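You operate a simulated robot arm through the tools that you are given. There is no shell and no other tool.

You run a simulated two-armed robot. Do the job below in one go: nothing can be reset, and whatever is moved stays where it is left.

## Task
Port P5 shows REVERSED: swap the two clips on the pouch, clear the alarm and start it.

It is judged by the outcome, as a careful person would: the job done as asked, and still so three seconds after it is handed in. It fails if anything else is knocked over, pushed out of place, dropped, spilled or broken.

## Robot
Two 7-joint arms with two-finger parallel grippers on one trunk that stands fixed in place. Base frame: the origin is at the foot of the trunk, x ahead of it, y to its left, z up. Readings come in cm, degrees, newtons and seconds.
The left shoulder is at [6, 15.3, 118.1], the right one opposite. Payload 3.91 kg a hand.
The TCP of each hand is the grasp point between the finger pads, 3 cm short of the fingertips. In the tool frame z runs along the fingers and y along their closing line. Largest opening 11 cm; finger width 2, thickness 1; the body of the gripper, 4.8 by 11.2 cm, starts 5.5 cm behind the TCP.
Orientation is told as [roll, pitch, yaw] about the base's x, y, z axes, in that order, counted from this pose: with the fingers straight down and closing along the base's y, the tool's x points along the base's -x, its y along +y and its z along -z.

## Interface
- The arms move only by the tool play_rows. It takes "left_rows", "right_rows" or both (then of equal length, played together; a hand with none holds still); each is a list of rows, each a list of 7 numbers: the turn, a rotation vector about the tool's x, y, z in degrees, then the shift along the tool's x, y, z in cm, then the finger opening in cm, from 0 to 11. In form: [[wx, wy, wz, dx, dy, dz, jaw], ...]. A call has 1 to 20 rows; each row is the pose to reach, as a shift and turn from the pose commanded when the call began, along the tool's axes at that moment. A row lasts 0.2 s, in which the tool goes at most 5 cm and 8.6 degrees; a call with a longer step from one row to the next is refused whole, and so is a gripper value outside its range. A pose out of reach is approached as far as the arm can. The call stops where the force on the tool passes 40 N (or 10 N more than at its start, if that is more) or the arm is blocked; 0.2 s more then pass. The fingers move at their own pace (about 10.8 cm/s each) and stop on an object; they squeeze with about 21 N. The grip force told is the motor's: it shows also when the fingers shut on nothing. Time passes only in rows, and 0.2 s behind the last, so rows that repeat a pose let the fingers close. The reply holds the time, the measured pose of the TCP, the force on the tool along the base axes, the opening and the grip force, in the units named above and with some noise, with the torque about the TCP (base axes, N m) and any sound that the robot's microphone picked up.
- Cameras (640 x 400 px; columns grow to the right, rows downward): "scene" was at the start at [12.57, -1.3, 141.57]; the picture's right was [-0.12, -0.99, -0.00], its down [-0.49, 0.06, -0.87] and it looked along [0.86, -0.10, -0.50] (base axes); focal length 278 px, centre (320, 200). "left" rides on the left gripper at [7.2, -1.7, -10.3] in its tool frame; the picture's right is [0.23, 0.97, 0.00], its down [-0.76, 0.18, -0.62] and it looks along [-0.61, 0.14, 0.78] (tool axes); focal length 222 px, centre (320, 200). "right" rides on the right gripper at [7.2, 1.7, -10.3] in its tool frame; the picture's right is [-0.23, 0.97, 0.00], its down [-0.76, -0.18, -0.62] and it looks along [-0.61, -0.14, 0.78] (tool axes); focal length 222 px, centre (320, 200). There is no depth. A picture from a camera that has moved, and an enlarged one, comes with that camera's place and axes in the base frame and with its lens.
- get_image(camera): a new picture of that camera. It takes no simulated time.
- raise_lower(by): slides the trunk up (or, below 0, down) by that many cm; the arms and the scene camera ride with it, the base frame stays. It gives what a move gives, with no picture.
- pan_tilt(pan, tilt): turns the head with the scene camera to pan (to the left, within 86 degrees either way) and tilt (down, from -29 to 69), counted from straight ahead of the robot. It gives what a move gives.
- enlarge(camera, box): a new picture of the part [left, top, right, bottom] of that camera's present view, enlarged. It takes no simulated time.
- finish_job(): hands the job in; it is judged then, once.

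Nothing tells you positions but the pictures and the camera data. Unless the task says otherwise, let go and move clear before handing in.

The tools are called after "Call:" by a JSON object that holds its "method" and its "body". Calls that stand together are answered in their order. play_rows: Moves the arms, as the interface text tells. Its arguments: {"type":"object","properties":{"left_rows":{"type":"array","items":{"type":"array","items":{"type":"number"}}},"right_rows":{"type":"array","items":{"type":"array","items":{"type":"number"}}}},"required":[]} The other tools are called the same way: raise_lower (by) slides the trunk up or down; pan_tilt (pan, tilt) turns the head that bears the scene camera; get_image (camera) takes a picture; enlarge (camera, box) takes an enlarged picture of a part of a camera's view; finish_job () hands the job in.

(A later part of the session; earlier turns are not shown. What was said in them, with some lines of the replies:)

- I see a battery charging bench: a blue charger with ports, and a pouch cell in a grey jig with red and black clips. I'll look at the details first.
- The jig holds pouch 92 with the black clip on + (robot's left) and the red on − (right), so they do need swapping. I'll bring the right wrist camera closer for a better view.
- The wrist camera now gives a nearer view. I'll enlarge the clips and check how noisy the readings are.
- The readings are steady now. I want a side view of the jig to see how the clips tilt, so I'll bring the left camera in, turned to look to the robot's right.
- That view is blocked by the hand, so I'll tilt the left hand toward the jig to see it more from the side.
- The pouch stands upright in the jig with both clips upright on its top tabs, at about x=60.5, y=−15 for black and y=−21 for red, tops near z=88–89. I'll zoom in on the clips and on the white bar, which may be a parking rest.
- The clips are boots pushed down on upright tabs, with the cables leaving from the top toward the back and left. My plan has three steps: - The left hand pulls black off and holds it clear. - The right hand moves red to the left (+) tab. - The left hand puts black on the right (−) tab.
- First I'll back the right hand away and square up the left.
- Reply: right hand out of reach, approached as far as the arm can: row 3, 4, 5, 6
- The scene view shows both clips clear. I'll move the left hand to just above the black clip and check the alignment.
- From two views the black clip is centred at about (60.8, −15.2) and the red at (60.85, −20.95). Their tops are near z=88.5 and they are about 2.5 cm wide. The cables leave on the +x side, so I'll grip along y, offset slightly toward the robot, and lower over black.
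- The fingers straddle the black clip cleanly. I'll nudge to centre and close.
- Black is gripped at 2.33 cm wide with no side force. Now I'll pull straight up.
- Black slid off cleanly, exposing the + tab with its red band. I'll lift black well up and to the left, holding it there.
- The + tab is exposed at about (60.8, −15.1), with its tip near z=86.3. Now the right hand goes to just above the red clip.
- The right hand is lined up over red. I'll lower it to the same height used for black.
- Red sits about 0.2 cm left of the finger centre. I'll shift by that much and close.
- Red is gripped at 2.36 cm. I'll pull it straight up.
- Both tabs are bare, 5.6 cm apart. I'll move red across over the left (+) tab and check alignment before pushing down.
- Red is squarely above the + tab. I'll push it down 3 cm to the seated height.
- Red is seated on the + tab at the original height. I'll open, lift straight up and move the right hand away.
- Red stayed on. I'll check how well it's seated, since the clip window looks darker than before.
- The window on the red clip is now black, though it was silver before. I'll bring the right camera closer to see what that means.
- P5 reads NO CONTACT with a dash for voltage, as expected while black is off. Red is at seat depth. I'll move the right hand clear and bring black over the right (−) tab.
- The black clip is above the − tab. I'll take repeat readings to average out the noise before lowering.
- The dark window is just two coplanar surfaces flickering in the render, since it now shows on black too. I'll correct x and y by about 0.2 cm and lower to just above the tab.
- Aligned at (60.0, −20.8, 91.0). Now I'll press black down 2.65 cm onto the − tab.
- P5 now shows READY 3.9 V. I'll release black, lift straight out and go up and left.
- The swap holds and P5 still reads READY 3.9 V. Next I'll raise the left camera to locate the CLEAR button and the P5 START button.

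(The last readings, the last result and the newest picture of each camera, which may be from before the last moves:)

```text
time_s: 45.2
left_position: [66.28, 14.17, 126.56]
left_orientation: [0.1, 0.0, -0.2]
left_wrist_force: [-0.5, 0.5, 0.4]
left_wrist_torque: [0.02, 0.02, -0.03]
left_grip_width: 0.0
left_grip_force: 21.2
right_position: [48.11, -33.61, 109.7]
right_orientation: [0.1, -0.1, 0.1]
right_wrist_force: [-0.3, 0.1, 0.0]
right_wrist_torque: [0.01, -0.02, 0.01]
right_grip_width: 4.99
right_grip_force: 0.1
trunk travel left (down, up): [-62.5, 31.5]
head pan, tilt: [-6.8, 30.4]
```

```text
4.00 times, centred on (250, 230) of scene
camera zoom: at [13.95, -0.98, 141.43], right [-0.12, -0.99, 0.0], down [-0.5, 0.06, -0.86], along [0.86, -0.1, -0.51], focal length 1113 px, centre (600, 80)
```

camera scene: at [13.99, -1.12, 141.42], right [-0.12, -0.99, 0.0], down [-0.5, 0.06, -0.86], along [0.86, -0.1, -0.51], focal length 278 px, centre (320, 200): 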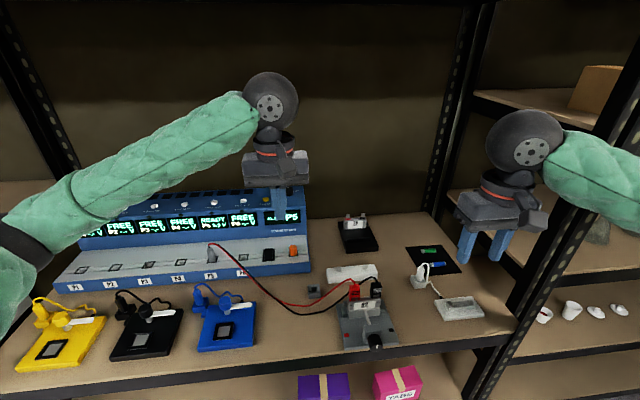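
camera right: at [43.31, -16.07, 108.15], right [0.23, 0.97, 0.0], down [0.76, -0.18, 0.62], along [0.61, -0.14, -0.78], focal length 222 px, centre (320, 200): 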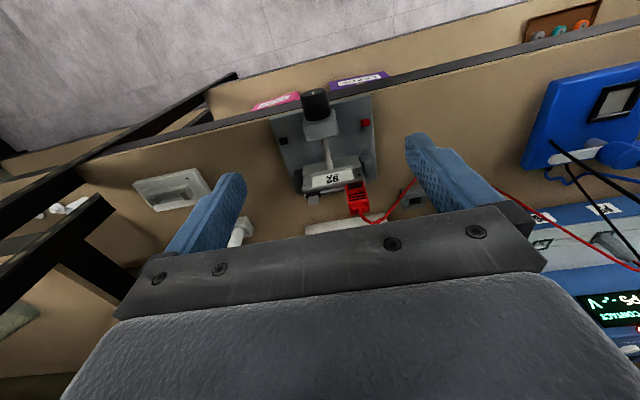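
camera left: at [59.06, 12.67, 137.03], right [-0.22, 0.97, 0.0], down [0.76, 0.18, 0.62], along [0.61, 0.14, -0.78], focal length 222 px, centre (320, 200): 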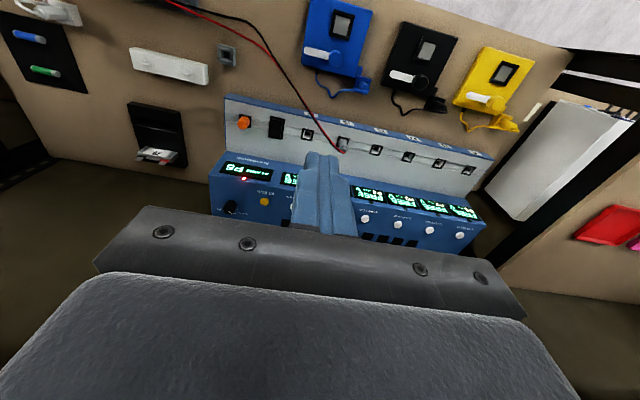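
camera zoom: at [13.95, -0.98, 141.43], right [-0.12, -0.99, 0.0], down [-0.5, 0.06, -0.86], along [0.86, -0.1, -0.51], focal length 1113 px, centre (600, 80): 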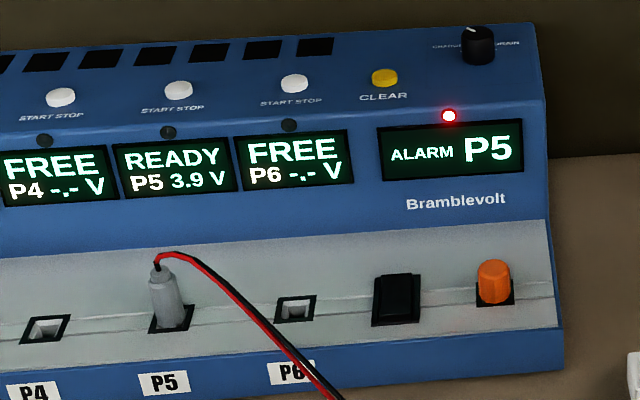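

Call:
{"method": "enlarge", "body": {"camera": "left", "box": [200, 130, 300, 220]}}

Call:
{"method": "play_rows", "body": {"left_rows": [[0, 0, 0, -1, 3, 0, 0], [0, 0, 0, -2, 6, 0, 0], [0, 0, 0, -3, 9, 0, 0], [0, 0, 0, -3, 9, 0, 0], [0, 0, 0, -3, 9, 0, 0]]}}

Call:
{"method": "enlarge", "body": {"camera": "left", "box": [160, 100, 320, 220]}}

```text
4.44 times, centred on (250, 175) of left
camera zoom: at [59.06, 12.67, 137.03], right [-0.22, 0.97, 0.0], down [0.76, 0.18, 0.62], along [0.61, 0.14, -0.78], focal length 987 px, centre (631, 311)
```

zoom: 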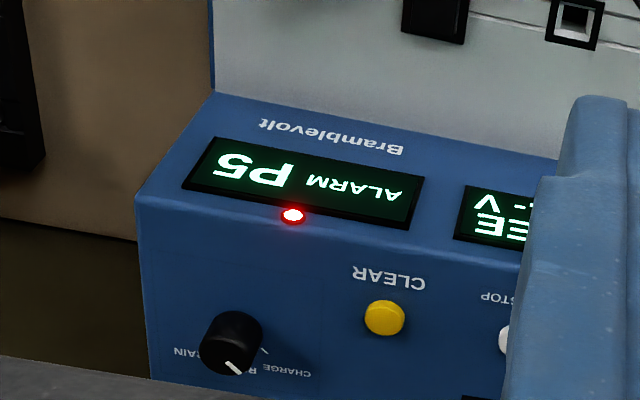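

```text
time_s: 46.4
left_position: [69.21, 23.29, 126.42]
left_orientation: [0.0, 0.0, 0.0]
left_wrist_force: [0.7, 0.0, 0.1]
left_wrist_torque: [-0.03, -0.03, 0.03]
left_grip_width: 0.0
left_grip_force: 21.2
right_position: [48.08, -33.55, 109.6]
right_orientation: [0.0, 0.0, 0.0]
right_wrist_force: [-0.7, 0.8, -0.9]
right_wrist_torque: [-0.01, -0.01, 0.01]
right_grip_width: 5.0
right_grip_force: 0.0
trunk travel left (down, up): [-62.5, 31.5]
head pan, tilt: [-6.8, 30.4]
```

```text
3.33 times, centred on (240, 160) of left
camera zoom: at [61.98, 21.56, 136.86], right [-0.22, 0.97, 0.0], down [0.76, 0.18, 0.62], along [0.61, 0.14, -0.78], focal length 740 px, centre (587, 333)
```

zoom: 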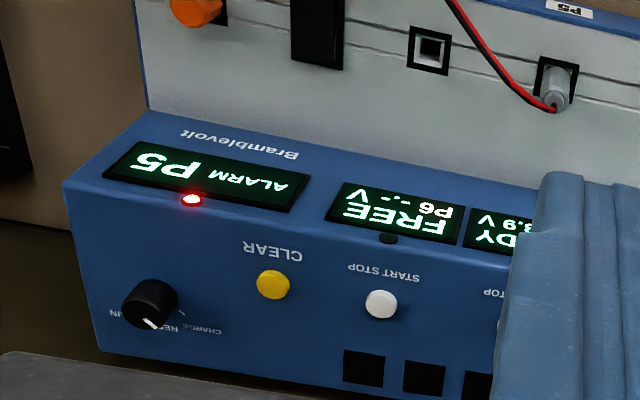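

I've placed CLEAR at about (95.9, 7.3, 94.6) and the P5 START button at about (96.1, 24.3, 94.4). The panel there is level. I'll approach above CLEAR with the hand tilted forward 20° for reach, fingers closed.

Call:
{"method": "play_rows", "body": {"left_rows": [[0, -2, 0, -2.5, -1.6, 1.5, 0], [0, -4, 0, -5, -3.2, 3.5, 0], [0, -6, 0, -7.5, -4.8, 5.5, 0], [0, -8, 0, -10.2, -6.4, 7.5, 0], [0, -10, 0, -13, -8, 10, 0], [0, -12, 0, -15.8, -9.6, 12.5, 0], [0, -14, 0, -18.5, -11.2, 15, 0], [0, -16, 0, -21.2, -12.8, 17.5, 0], [0, -18, 0, -24, -14.4, 20, 0], [0, -20, 0, -26.5, -16, 22.4, 0], [0, -20, 0, -26.5, -16, 22.4, 0], [0, -20, 0, -26.5, -16, 22.4, 0]]}}

Call:
{"method": "enlarge", "body": {"camera": "scene", "box": [180, 150, 320, 250]}}

Call:
{"method": "get_image", "body": {"camera": "left"}}

```text
time_s: 49.0
left_position: [95.53, 7.15, 103.98]
left_orientation: [0.0, -19.9, -0.2]
left_wrist_force: [-0.2, 0.0, 0.6]
left_wrist_torque: [0.03, -0.03, -0.04]
left_grip_width: 0.0
left_grip_force: 21.1
right_position: [48.13, -33.67, 109.56]
right_orientation: [0.0, 0.1, 0.2]
right_wrist_force: [-0.5, 0.5, 0.4]
right_wrist_torque: [-0.01, -0.03, -0.02]
right_grip_width: 5.02
right_grip_force: 0.2
trunk travel left (down, up): [-62.5, 31.5]
head pan, tilt: [-6.8, 30.4]
```

```text
4.00 times, centred on (250, 200) of scene
camera zoom: at [14.01, -1.04, 141.42], right [-0.12, -0.99, 0.0], down [-0.5, 0.06, -0.86], along [0.86, -0.1, -0.51], focal length 1113 px, centre (600, 200)
```

zoom: 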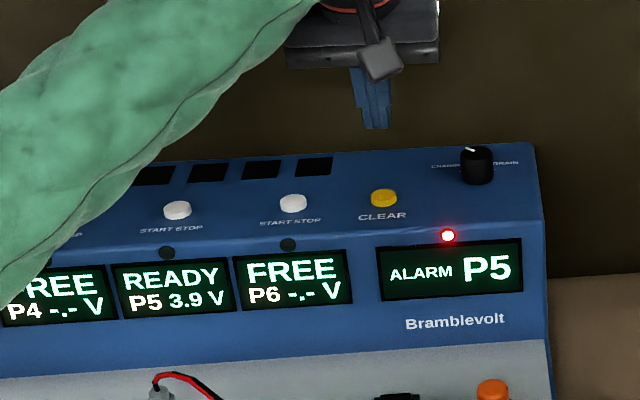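

```text
taken
camera left: at [85.13, 5.44, 111.37], right [-0.21, 0.97, -0.08], down [0.5, 0.18, 0.85], along [0.84, 0.14, -0.53], focal length 222 px, centre (320, 200)
```

left: 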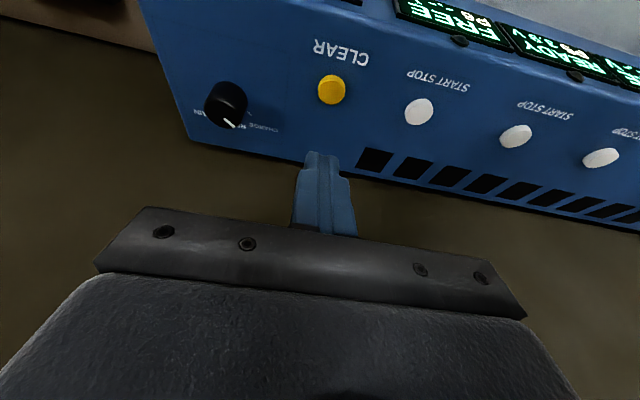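

The new view refines CLEAR to (95.35, 7.3) and P5 START to (95.2, 24.05), both with tops near z=94.9. I'll lower to just above CLEAR.

Call:
{"method": "play_rows", "body": {"left_rows": [[0, 0, 0, 0.94, 0.15, 1.79, 0], [0, 0, 0, 1.62, 0.15, 3.67, 0], [0, 0, 0, 2.03, 0.15, 4.79, 0], [0, 0, 0, 2.03, 0.15, 4.79, 0]]}}

Call:
{"method": "enlarge", "body": {"camera": "scene", "box": [230, 170, 310, 230]}}

Call:
{"method": "enlarge", "body": {"camera": "left", "box": [260, 60, 400, 220]}}

```text
time_s: 50.0
left_position: [95.23, 7.43, 98.96]
left_orientation: [0.1, -20.0, -0.2]
left_wrist_force: [-1.0, -0.3, -0.3]
left_wrist_torque: [0.0, 0.02, -0.02]
left_grip_width: 0.0
left_grip_force: 21.2
right_position: [48.18, -33.75, 109.79]
right_orientation: [0.2, 0.0, 0.2]
right_wrist_force: [0.3, 0.4, 0.5]
right_wrist_torque: [-0.02, 0.0, 0.0]
right_grip_width: 5.01
right_grip_force: 0.2
trunk travel left (down, up): [-62.5, 31.5]
head pan, tilt: [-6.8, 30.4]
```

```text
6.67 times, centred on (270, 200) of scene
camera zoom: at [13.96, -1.01, 141.43], right [-0.12, -0.99, 0.0], down [-0.5, 0.06, -0.86], along [0.86, -0.1, -0.51], focal length 1855 px, centre (653, 200)
```

zoom: 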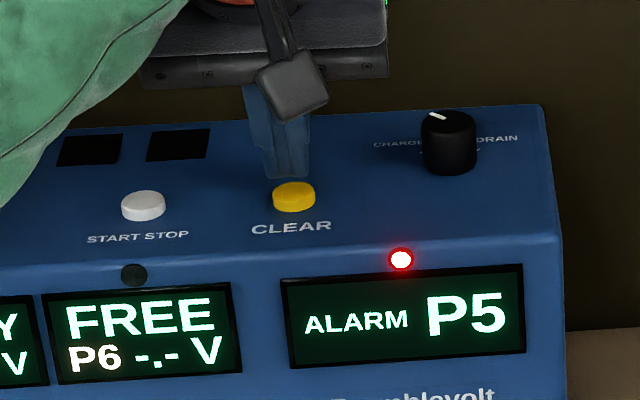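

```text
2.50 times, centred on (330, 140) of left
camera zoom: at [84.84, 5.75, 106.23], right [-0.21, 0.97, -0.08], down [0.5, 0.18, 0.85], along [0.84, 0.14, -0.53], focal length 555 px, centre (295, 350)
```

zoom: 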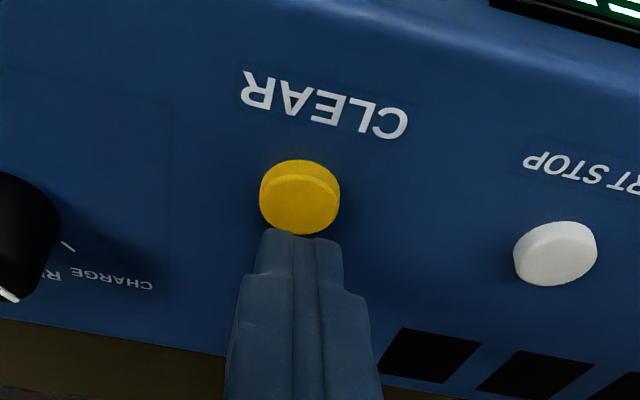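

The tip is about 1 cm above the button and slightly beyond its centre. I'll pull back 0.4 cm and press in small steps.

Call:
{"method": "play_rows", "body": {"left_rows": [[0, 0, 0, 0.376, 0, -0.136, 0], [0, 0, 0, 0.546, 0, 0.334, 0], [0, 0, 0, 0.648, 0, 0.616, 0], [0, 0, 0, 0.682, 0, 0.71, 0], [0, 0, 0, 0.716, 0, 0.804, 0], [0, 0, 0, 0.75, 0, 0.898, 0]]}}

Call:
{"method": "enlarge", "body": {"camera": "left", "box": [260, 60, 400, 220]}}

Call:
{"method": "enlarge", "body": {"camera": "scene", "box": [200, 170, 310, 250]}}

```text
time_s: 51.4
left_position: [94.87, 7.41, 97.99]
left_orientation: [0.0, -20.2, 0.0]
left_wrist_force: [7.5, 1.2, 21.6]
left_wrist_torque: [0.05, -0.24, -0.01]
left_grip_width: 0.0
left_grip_force: 21.0
right_position: [48.05, -33.63, 109.87]
right_orientation: [0.1, 0.0, 0.1]
right_wrist_force: [-0.6, -0.2, 0.0]
right_wrist_torque: [0.03, 0.04, 0.0]
right_grip_width: 5.0
right_grip_force: 0.1
trunk travel left (down, up): [-62.5, 31.5]
head pan, tilt: [-6.8, 30.4]
heard: click
```

```text
2.50 times, centred on (330, 140) of left
camera zoom: at [84.42, 5.69, 105.36], right [-0.21, 0.97, -0.08], down [0.5, 0.18, 0.85], along [0.84, 0.14, -0.53], focal length 555 px, centre (295, 350)
```

zoom: 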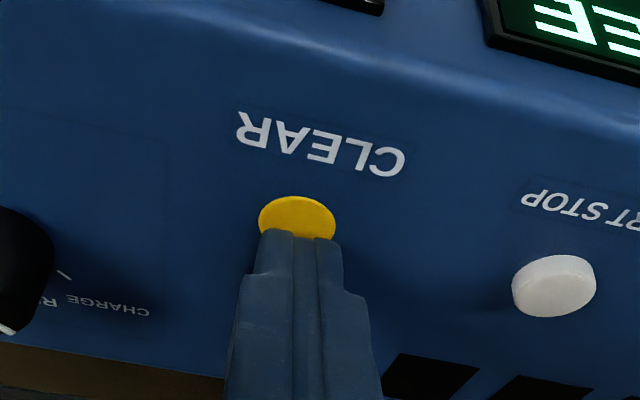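

```text
5.00 times, centred on (255, 210) of scene
camera zoom: at [13.81, -1.0, 141.48], right [-0.12, -0.99, 0.0], down [-0.5, 0.06, -0.86], along [0.86, -0.1, -0.51], focal length 1391 px, centre (645, 150)
```

zoom: 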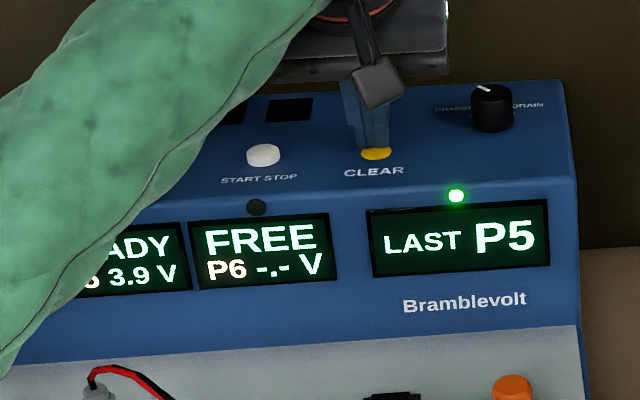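

CLEAR clicked and the alarm light went green, now showing LAST P5. I'll lift and move over the P5 START button.

Call:
{"method": "play_rows", "body": {"left_rows": [[0, 0, 0, -0.68, 0, -1.88, 0], [0, 0, 0, -1.7, 0, -4.7, 0], [0, 0, 0, -1.7, 4, -4.7, 0], [0, 0, 0, -1.7, 8, -4.7, 0], [0, 0, 0, -1.7, 12, -4.7, 0], [0, 0, 0, -1.7, 16.7, -4.7, 0], [0, 0, 0, -1.7, 16.7, -4.7, 0], [0, 0, 0, -1.7, 16.7, -4.7, 0]]}}

Call:
{"method": "enlarge", "body": {"camera": "left", "box": [240, 40, 400, 220]}}

Call:
{"method": "get_image", "body": {"camera": "scene"}}

```text
time_s: 53.2
left_position: [95.05, 24.05, 102.7]
left_orientation: [0.1, -20.0, 0.0]
left_wrist_force: [0.5, -0.1, 0.0]
left_wrist_torque: [-0.01, 0.02, -0.02]
left_grip_width: 0.01
left_grip_force: 20.8
right_position: [48.21, -33.49, 109.6]
right_orientation: [0.0, 0.2, 0.0]
right_wrist_force: [-0.5, 0.6, 0.2]
right_wrist_torque: [0.02, -0.02, 0.0]
right_grip_width: 5.03
right_grip_force: 0.1
trunk travel left (down, up): [-62.5, 31.5]
head pan, tilt: [-6.8, 30.4]
```

```text
2.22 times, centred on (320, 130) of left
camera zoom: at [84.67, 22.37, 110.21], right [-0.21, 0.97, -0.08], down [0.5, 0.18, 0.85], along [0.84, 0.14, -0.53], focal length 494 px, centre (320, 356)
```

zoom: 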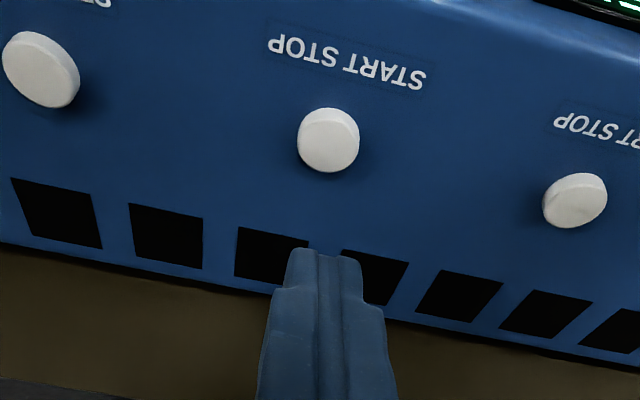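

```text
taken
camera scene: at [13.96, -0.89, 141.43], right [-0.12, -0.99, 0.0], down [-0.5, 0.06, -0.86], along [0.86, -0.1, -0.51], focal length 278 px, centre (320, 200)
```

scene: 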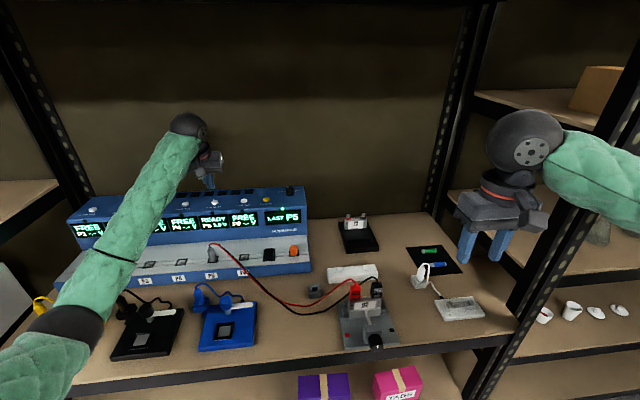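

This is the P5 START/STOP button, with P6's on one side and P4's on the other. I'll shift slightly to centre and press it once.

Call:
{"method": "play_rows", "body": {"left_rows": [[0, 0, 0, 0.963, -0.25, 1.779, 0], [0, 0, 0, 1.644, -0.25, 3.659, 0], [0, 0, 0, 1.746, -0.25, 3.941, 0], [0, 0, 0, 1.814, -0.25, 4.129, 0], [0, 0, 0, 1.882, -0.25, 4.317, 0], [0, 0, 0, 1.93, -0.25, 4.449, 0]]}}

Call:
{"method": "enlarge", "body": {"camera": "left", "box": [240, 40, 400, 220]}}

Call:
{"method": "enlarge", "body": {"camera": "scene", "box": [170, 170, 310, 270]}}

```text
time_s: 54.6
left_position: [94.69, 23.7, 98.03]
left_orientation: [0.0, -20.1, -0.2]
left_wrist_force: [5.0, -1.3, 14.8]
left_wrist_torque: [-0.09, -0.2, -0.04]
left_grip_width: 0.02
left_grip_force: 20.8
right_position: [47.97, -33.67, 109.71]
right_orientation: [0.1, 0.0, 0.1]
right_wrist_force: [0.6, 0.2, 0.3]
right_wrist_torque: [0.01, -0.04, 0.02]
right_grip_width: 5.02
right_grip_force: 0.1
trunk travel left (down, up): [-62.5, 31.5]
head pan, tilt: [-6.8, 30.4]
heard: click
```

```text
2.22 times, centred on (320, 130) of left
camera zoom: at [84.26, 22.06, 105.37], right [-0.21, 0.97, -0.08], down [0.5, 0.18, 0.85], along [0.84, 0.14, -0.53], focal length 494 px, centre (320, 356)
```

zoom: 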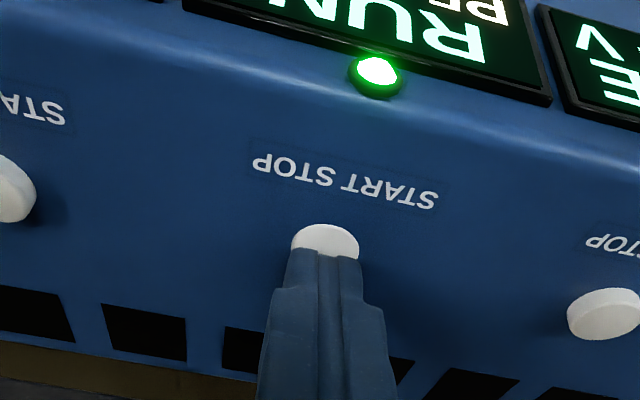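

```text
4.00 times, centred on (240, 220) of scene
camera zoom: at [13.88, -1.04, 141.46], right [-0.12, -0.99, 0.0], down [-0.5, 0.06, -0.86], along [0.86, -0.1, -0.51], focal length 1113 px, centre (640, 120)
```

zoom: 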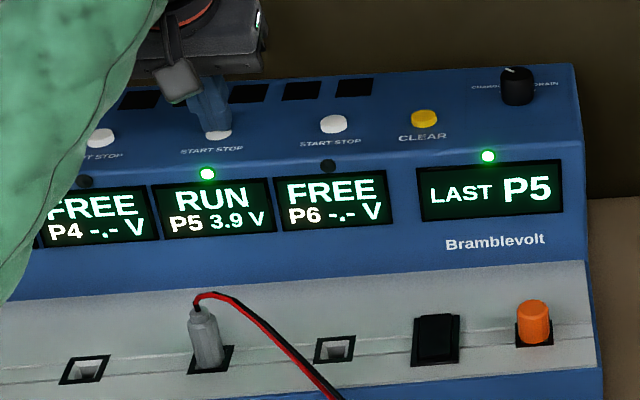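

P5 shows RUN 3.9 V with a green light. I'll lift off and withdraw the left hand clear.

Call:
{"method": "play_rows", "body": {"left_rows": [[0, 0, 0, -0.68, 0, -1.88, 0], [0, 0, 0, -1.7, 0, -4.7, 0], [0, 0, 0, -3, 0, -8.5, 0], [0, 0, 0, -3.4, 0, -12.5, 0], [0, 2, 0, -0.5, 0, -16, 0], [0, 4, 0, 3, 0, -19, 0], [0, 6, 0, 6.5, 0, -22, 0], [0, 8, 0, 10, 0, -25, 0], [0, 10, 0, 13.5, 0, -28, 0], [0, 10, 0, 13.5, 0, -28, 0]]}}

Call:
{"method": "get_image", "body": {"camera": "scene"}}

Call:
{"method": "enlarge", "body": {"camera": "scene", "box": [60, 170, 320, 300]}}

Call:
{"method": "enlarge", "body": {"camera": "scene", "box": [320, 200, 500, 360]}}

```text
time_s: 56.8
left_position: [72.41, 23.87, 119.12]
left_orientation: [0.0, -9.9, -0.3]
left_wrist_force: [-0.4, 1.2, 0.8]
left_wrist_torque: [0.01, 0.0, 0.0]
left_grip_width: 0.0
left_grip_force: 20.9
right_position: [48.23, -33.6, 109.59]
right_orientation: [0.1, 0.1, 0.2]
right_wrist_force: [0.2, -0.5, -0.3]
right_wrist_torque: [0.0, 0.01, 0.01]
right_grip_width: 5.03
right_grip_force: 0.0
trunk travel left (down, up): [-62.5, 31.5]
head pan, tilt: [-6.8, 30.4]
```

```text
taken
camera scene: at [14.07, -0.99, 141.41], right [-0.12, -0.99, 0.0], down [-0.5, 0.06, -0.86], along [0.86, -0.1, -0.51], focal length 278 px, centre (320, 200)
```

scene: 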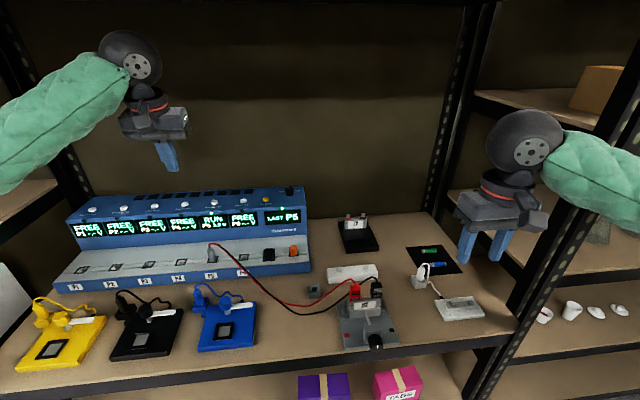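

```text
2.46 times, centred on (190, 235) of scene
camera zoom: at [14.07, -0.99, 141.41], right [-0.12, -0.99, 0.0], down [-0.5, 0.06, -0.86], along [0.86, -0.1, -0.51], focal length 685 px, centre (640, 114)
```

zoom: 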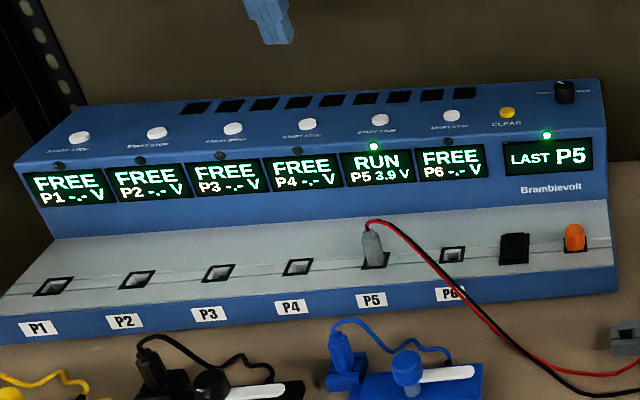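

```text
2.50 times, centred on (410, 280) of scene
camera zoom: at [14.07, -0.99, 141.41], right [-0.12, -0.99, 0.0], down [-0.5, 0.06, -0.86], along [0.86, -0.1, -0.51], focal length 696 px, centre (95, 0)
```

zoom: 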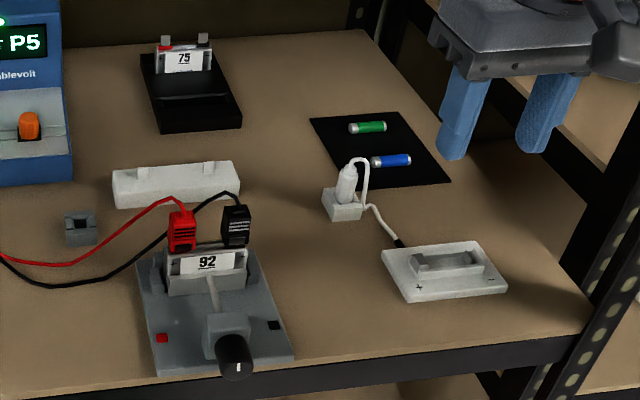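

Red is on + and black on −, P5 shows RUN 3.9 V, and nothing else was disturbed. I'll wait a few seconds to confirm it keeps running.

Call:
{"method": "play_rows", "body": {"left_rows": [[0, 0, 0, 0, 0, 0, 0], [0, 0, 0, 0, 0, 0, 0], [0, 0, 0, 0, 0, 0, 0], [0, 0, 0, 0, 0, 0, 0], [0, 0, 0, 0, 0, 0, 0], [0, 0, 0, 0, 0, 0, 0], [0, 0, 0, 0, 0, 0, 0], [0, 0, 0, 0, 0, 0, 0], [0, 0, 0, 0, 0, 0, 0], [0, 0, 0, 0, 0, 0, 0], [0, 0, 0, 0, 0, 0, 0], [0, 0, 0, 0, 0, 0, 0], [0, 0, 0, 0, 0, 0, 0], [0, 0, 0, 0, 0, 0, 0], [0, 0, 0, 0, 0, 0, 0], [0, 0, 0, 0, 0, 0, 0]]}}

Call:
{"method": "enlarge", "body": {"camera": "scene", "box": [180, 170, 320, 270]}}

```text
time_s: 60.2
left_position: [72.44, 23.82, 119.39]
left_orientation: [0.0, -10.0, -0.2]
left_wrist_force: [0.3, 0.3, 0.2]
left_wrist_torque: [-0.03, 0.03, -0.01]
left_grip_width: 0.0
left_grip_force: 21.0
right_position: [48.16, -33.5, 109.76]
right_orientation: [0.0, 0.0, 0.1]
right_wrist_force: [0.2, -0.4, -1.0]
right_wrist_torque: [0.0, 0.01, -0.02]
right_grip_width: 5.03
right_grip_force: 0.0
trunk travel left (down, up): [-62.5, 31.5]
head pan, tilt: [-6.8, 30.4]
```

```text
4.00 times, centred on (250, 220) of scene
camera zoom: at [13.95, -0.98, 141.43], right [-0.12, -0.99, 0.0], down [-0.5, 0.06, -0.86], along [0.86, -0.1, -0.51], focal length 1113 px, centre (600, 120)
```

zoom: 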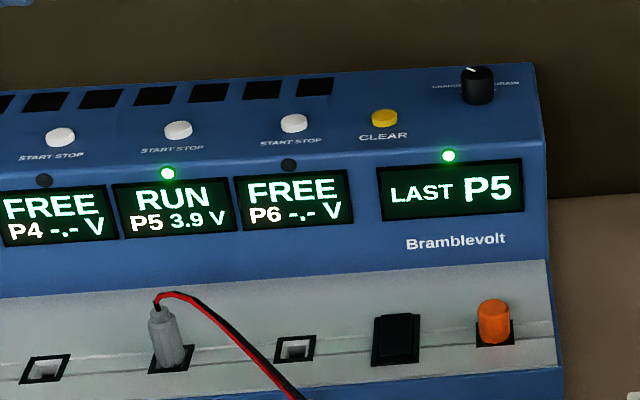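

P5 still shows RUN at 3.9 V with the alarm cleared, and both hands are clear. I'm handing the job in.

Call:
{"method": "finish_job", "body": {}}

```text
The job is handed in.
```

The job is done. The red clip is now on the + tab of pouch 92 and the black clip on the − tab. The alarm is cleared and port P5 is running.

P5 went from REVERSED −3.9 V to READY 3.9 V after the swap, then to RUN 3.9 V when started. The light above the alarm display is green and it now reads LAST P5. P5 was still running when I checked again about three seconds after the hands were clear.

I saw nothing else on the bench knocked or moved. I did not touch the clamp on the jig or the charge/drain dial.
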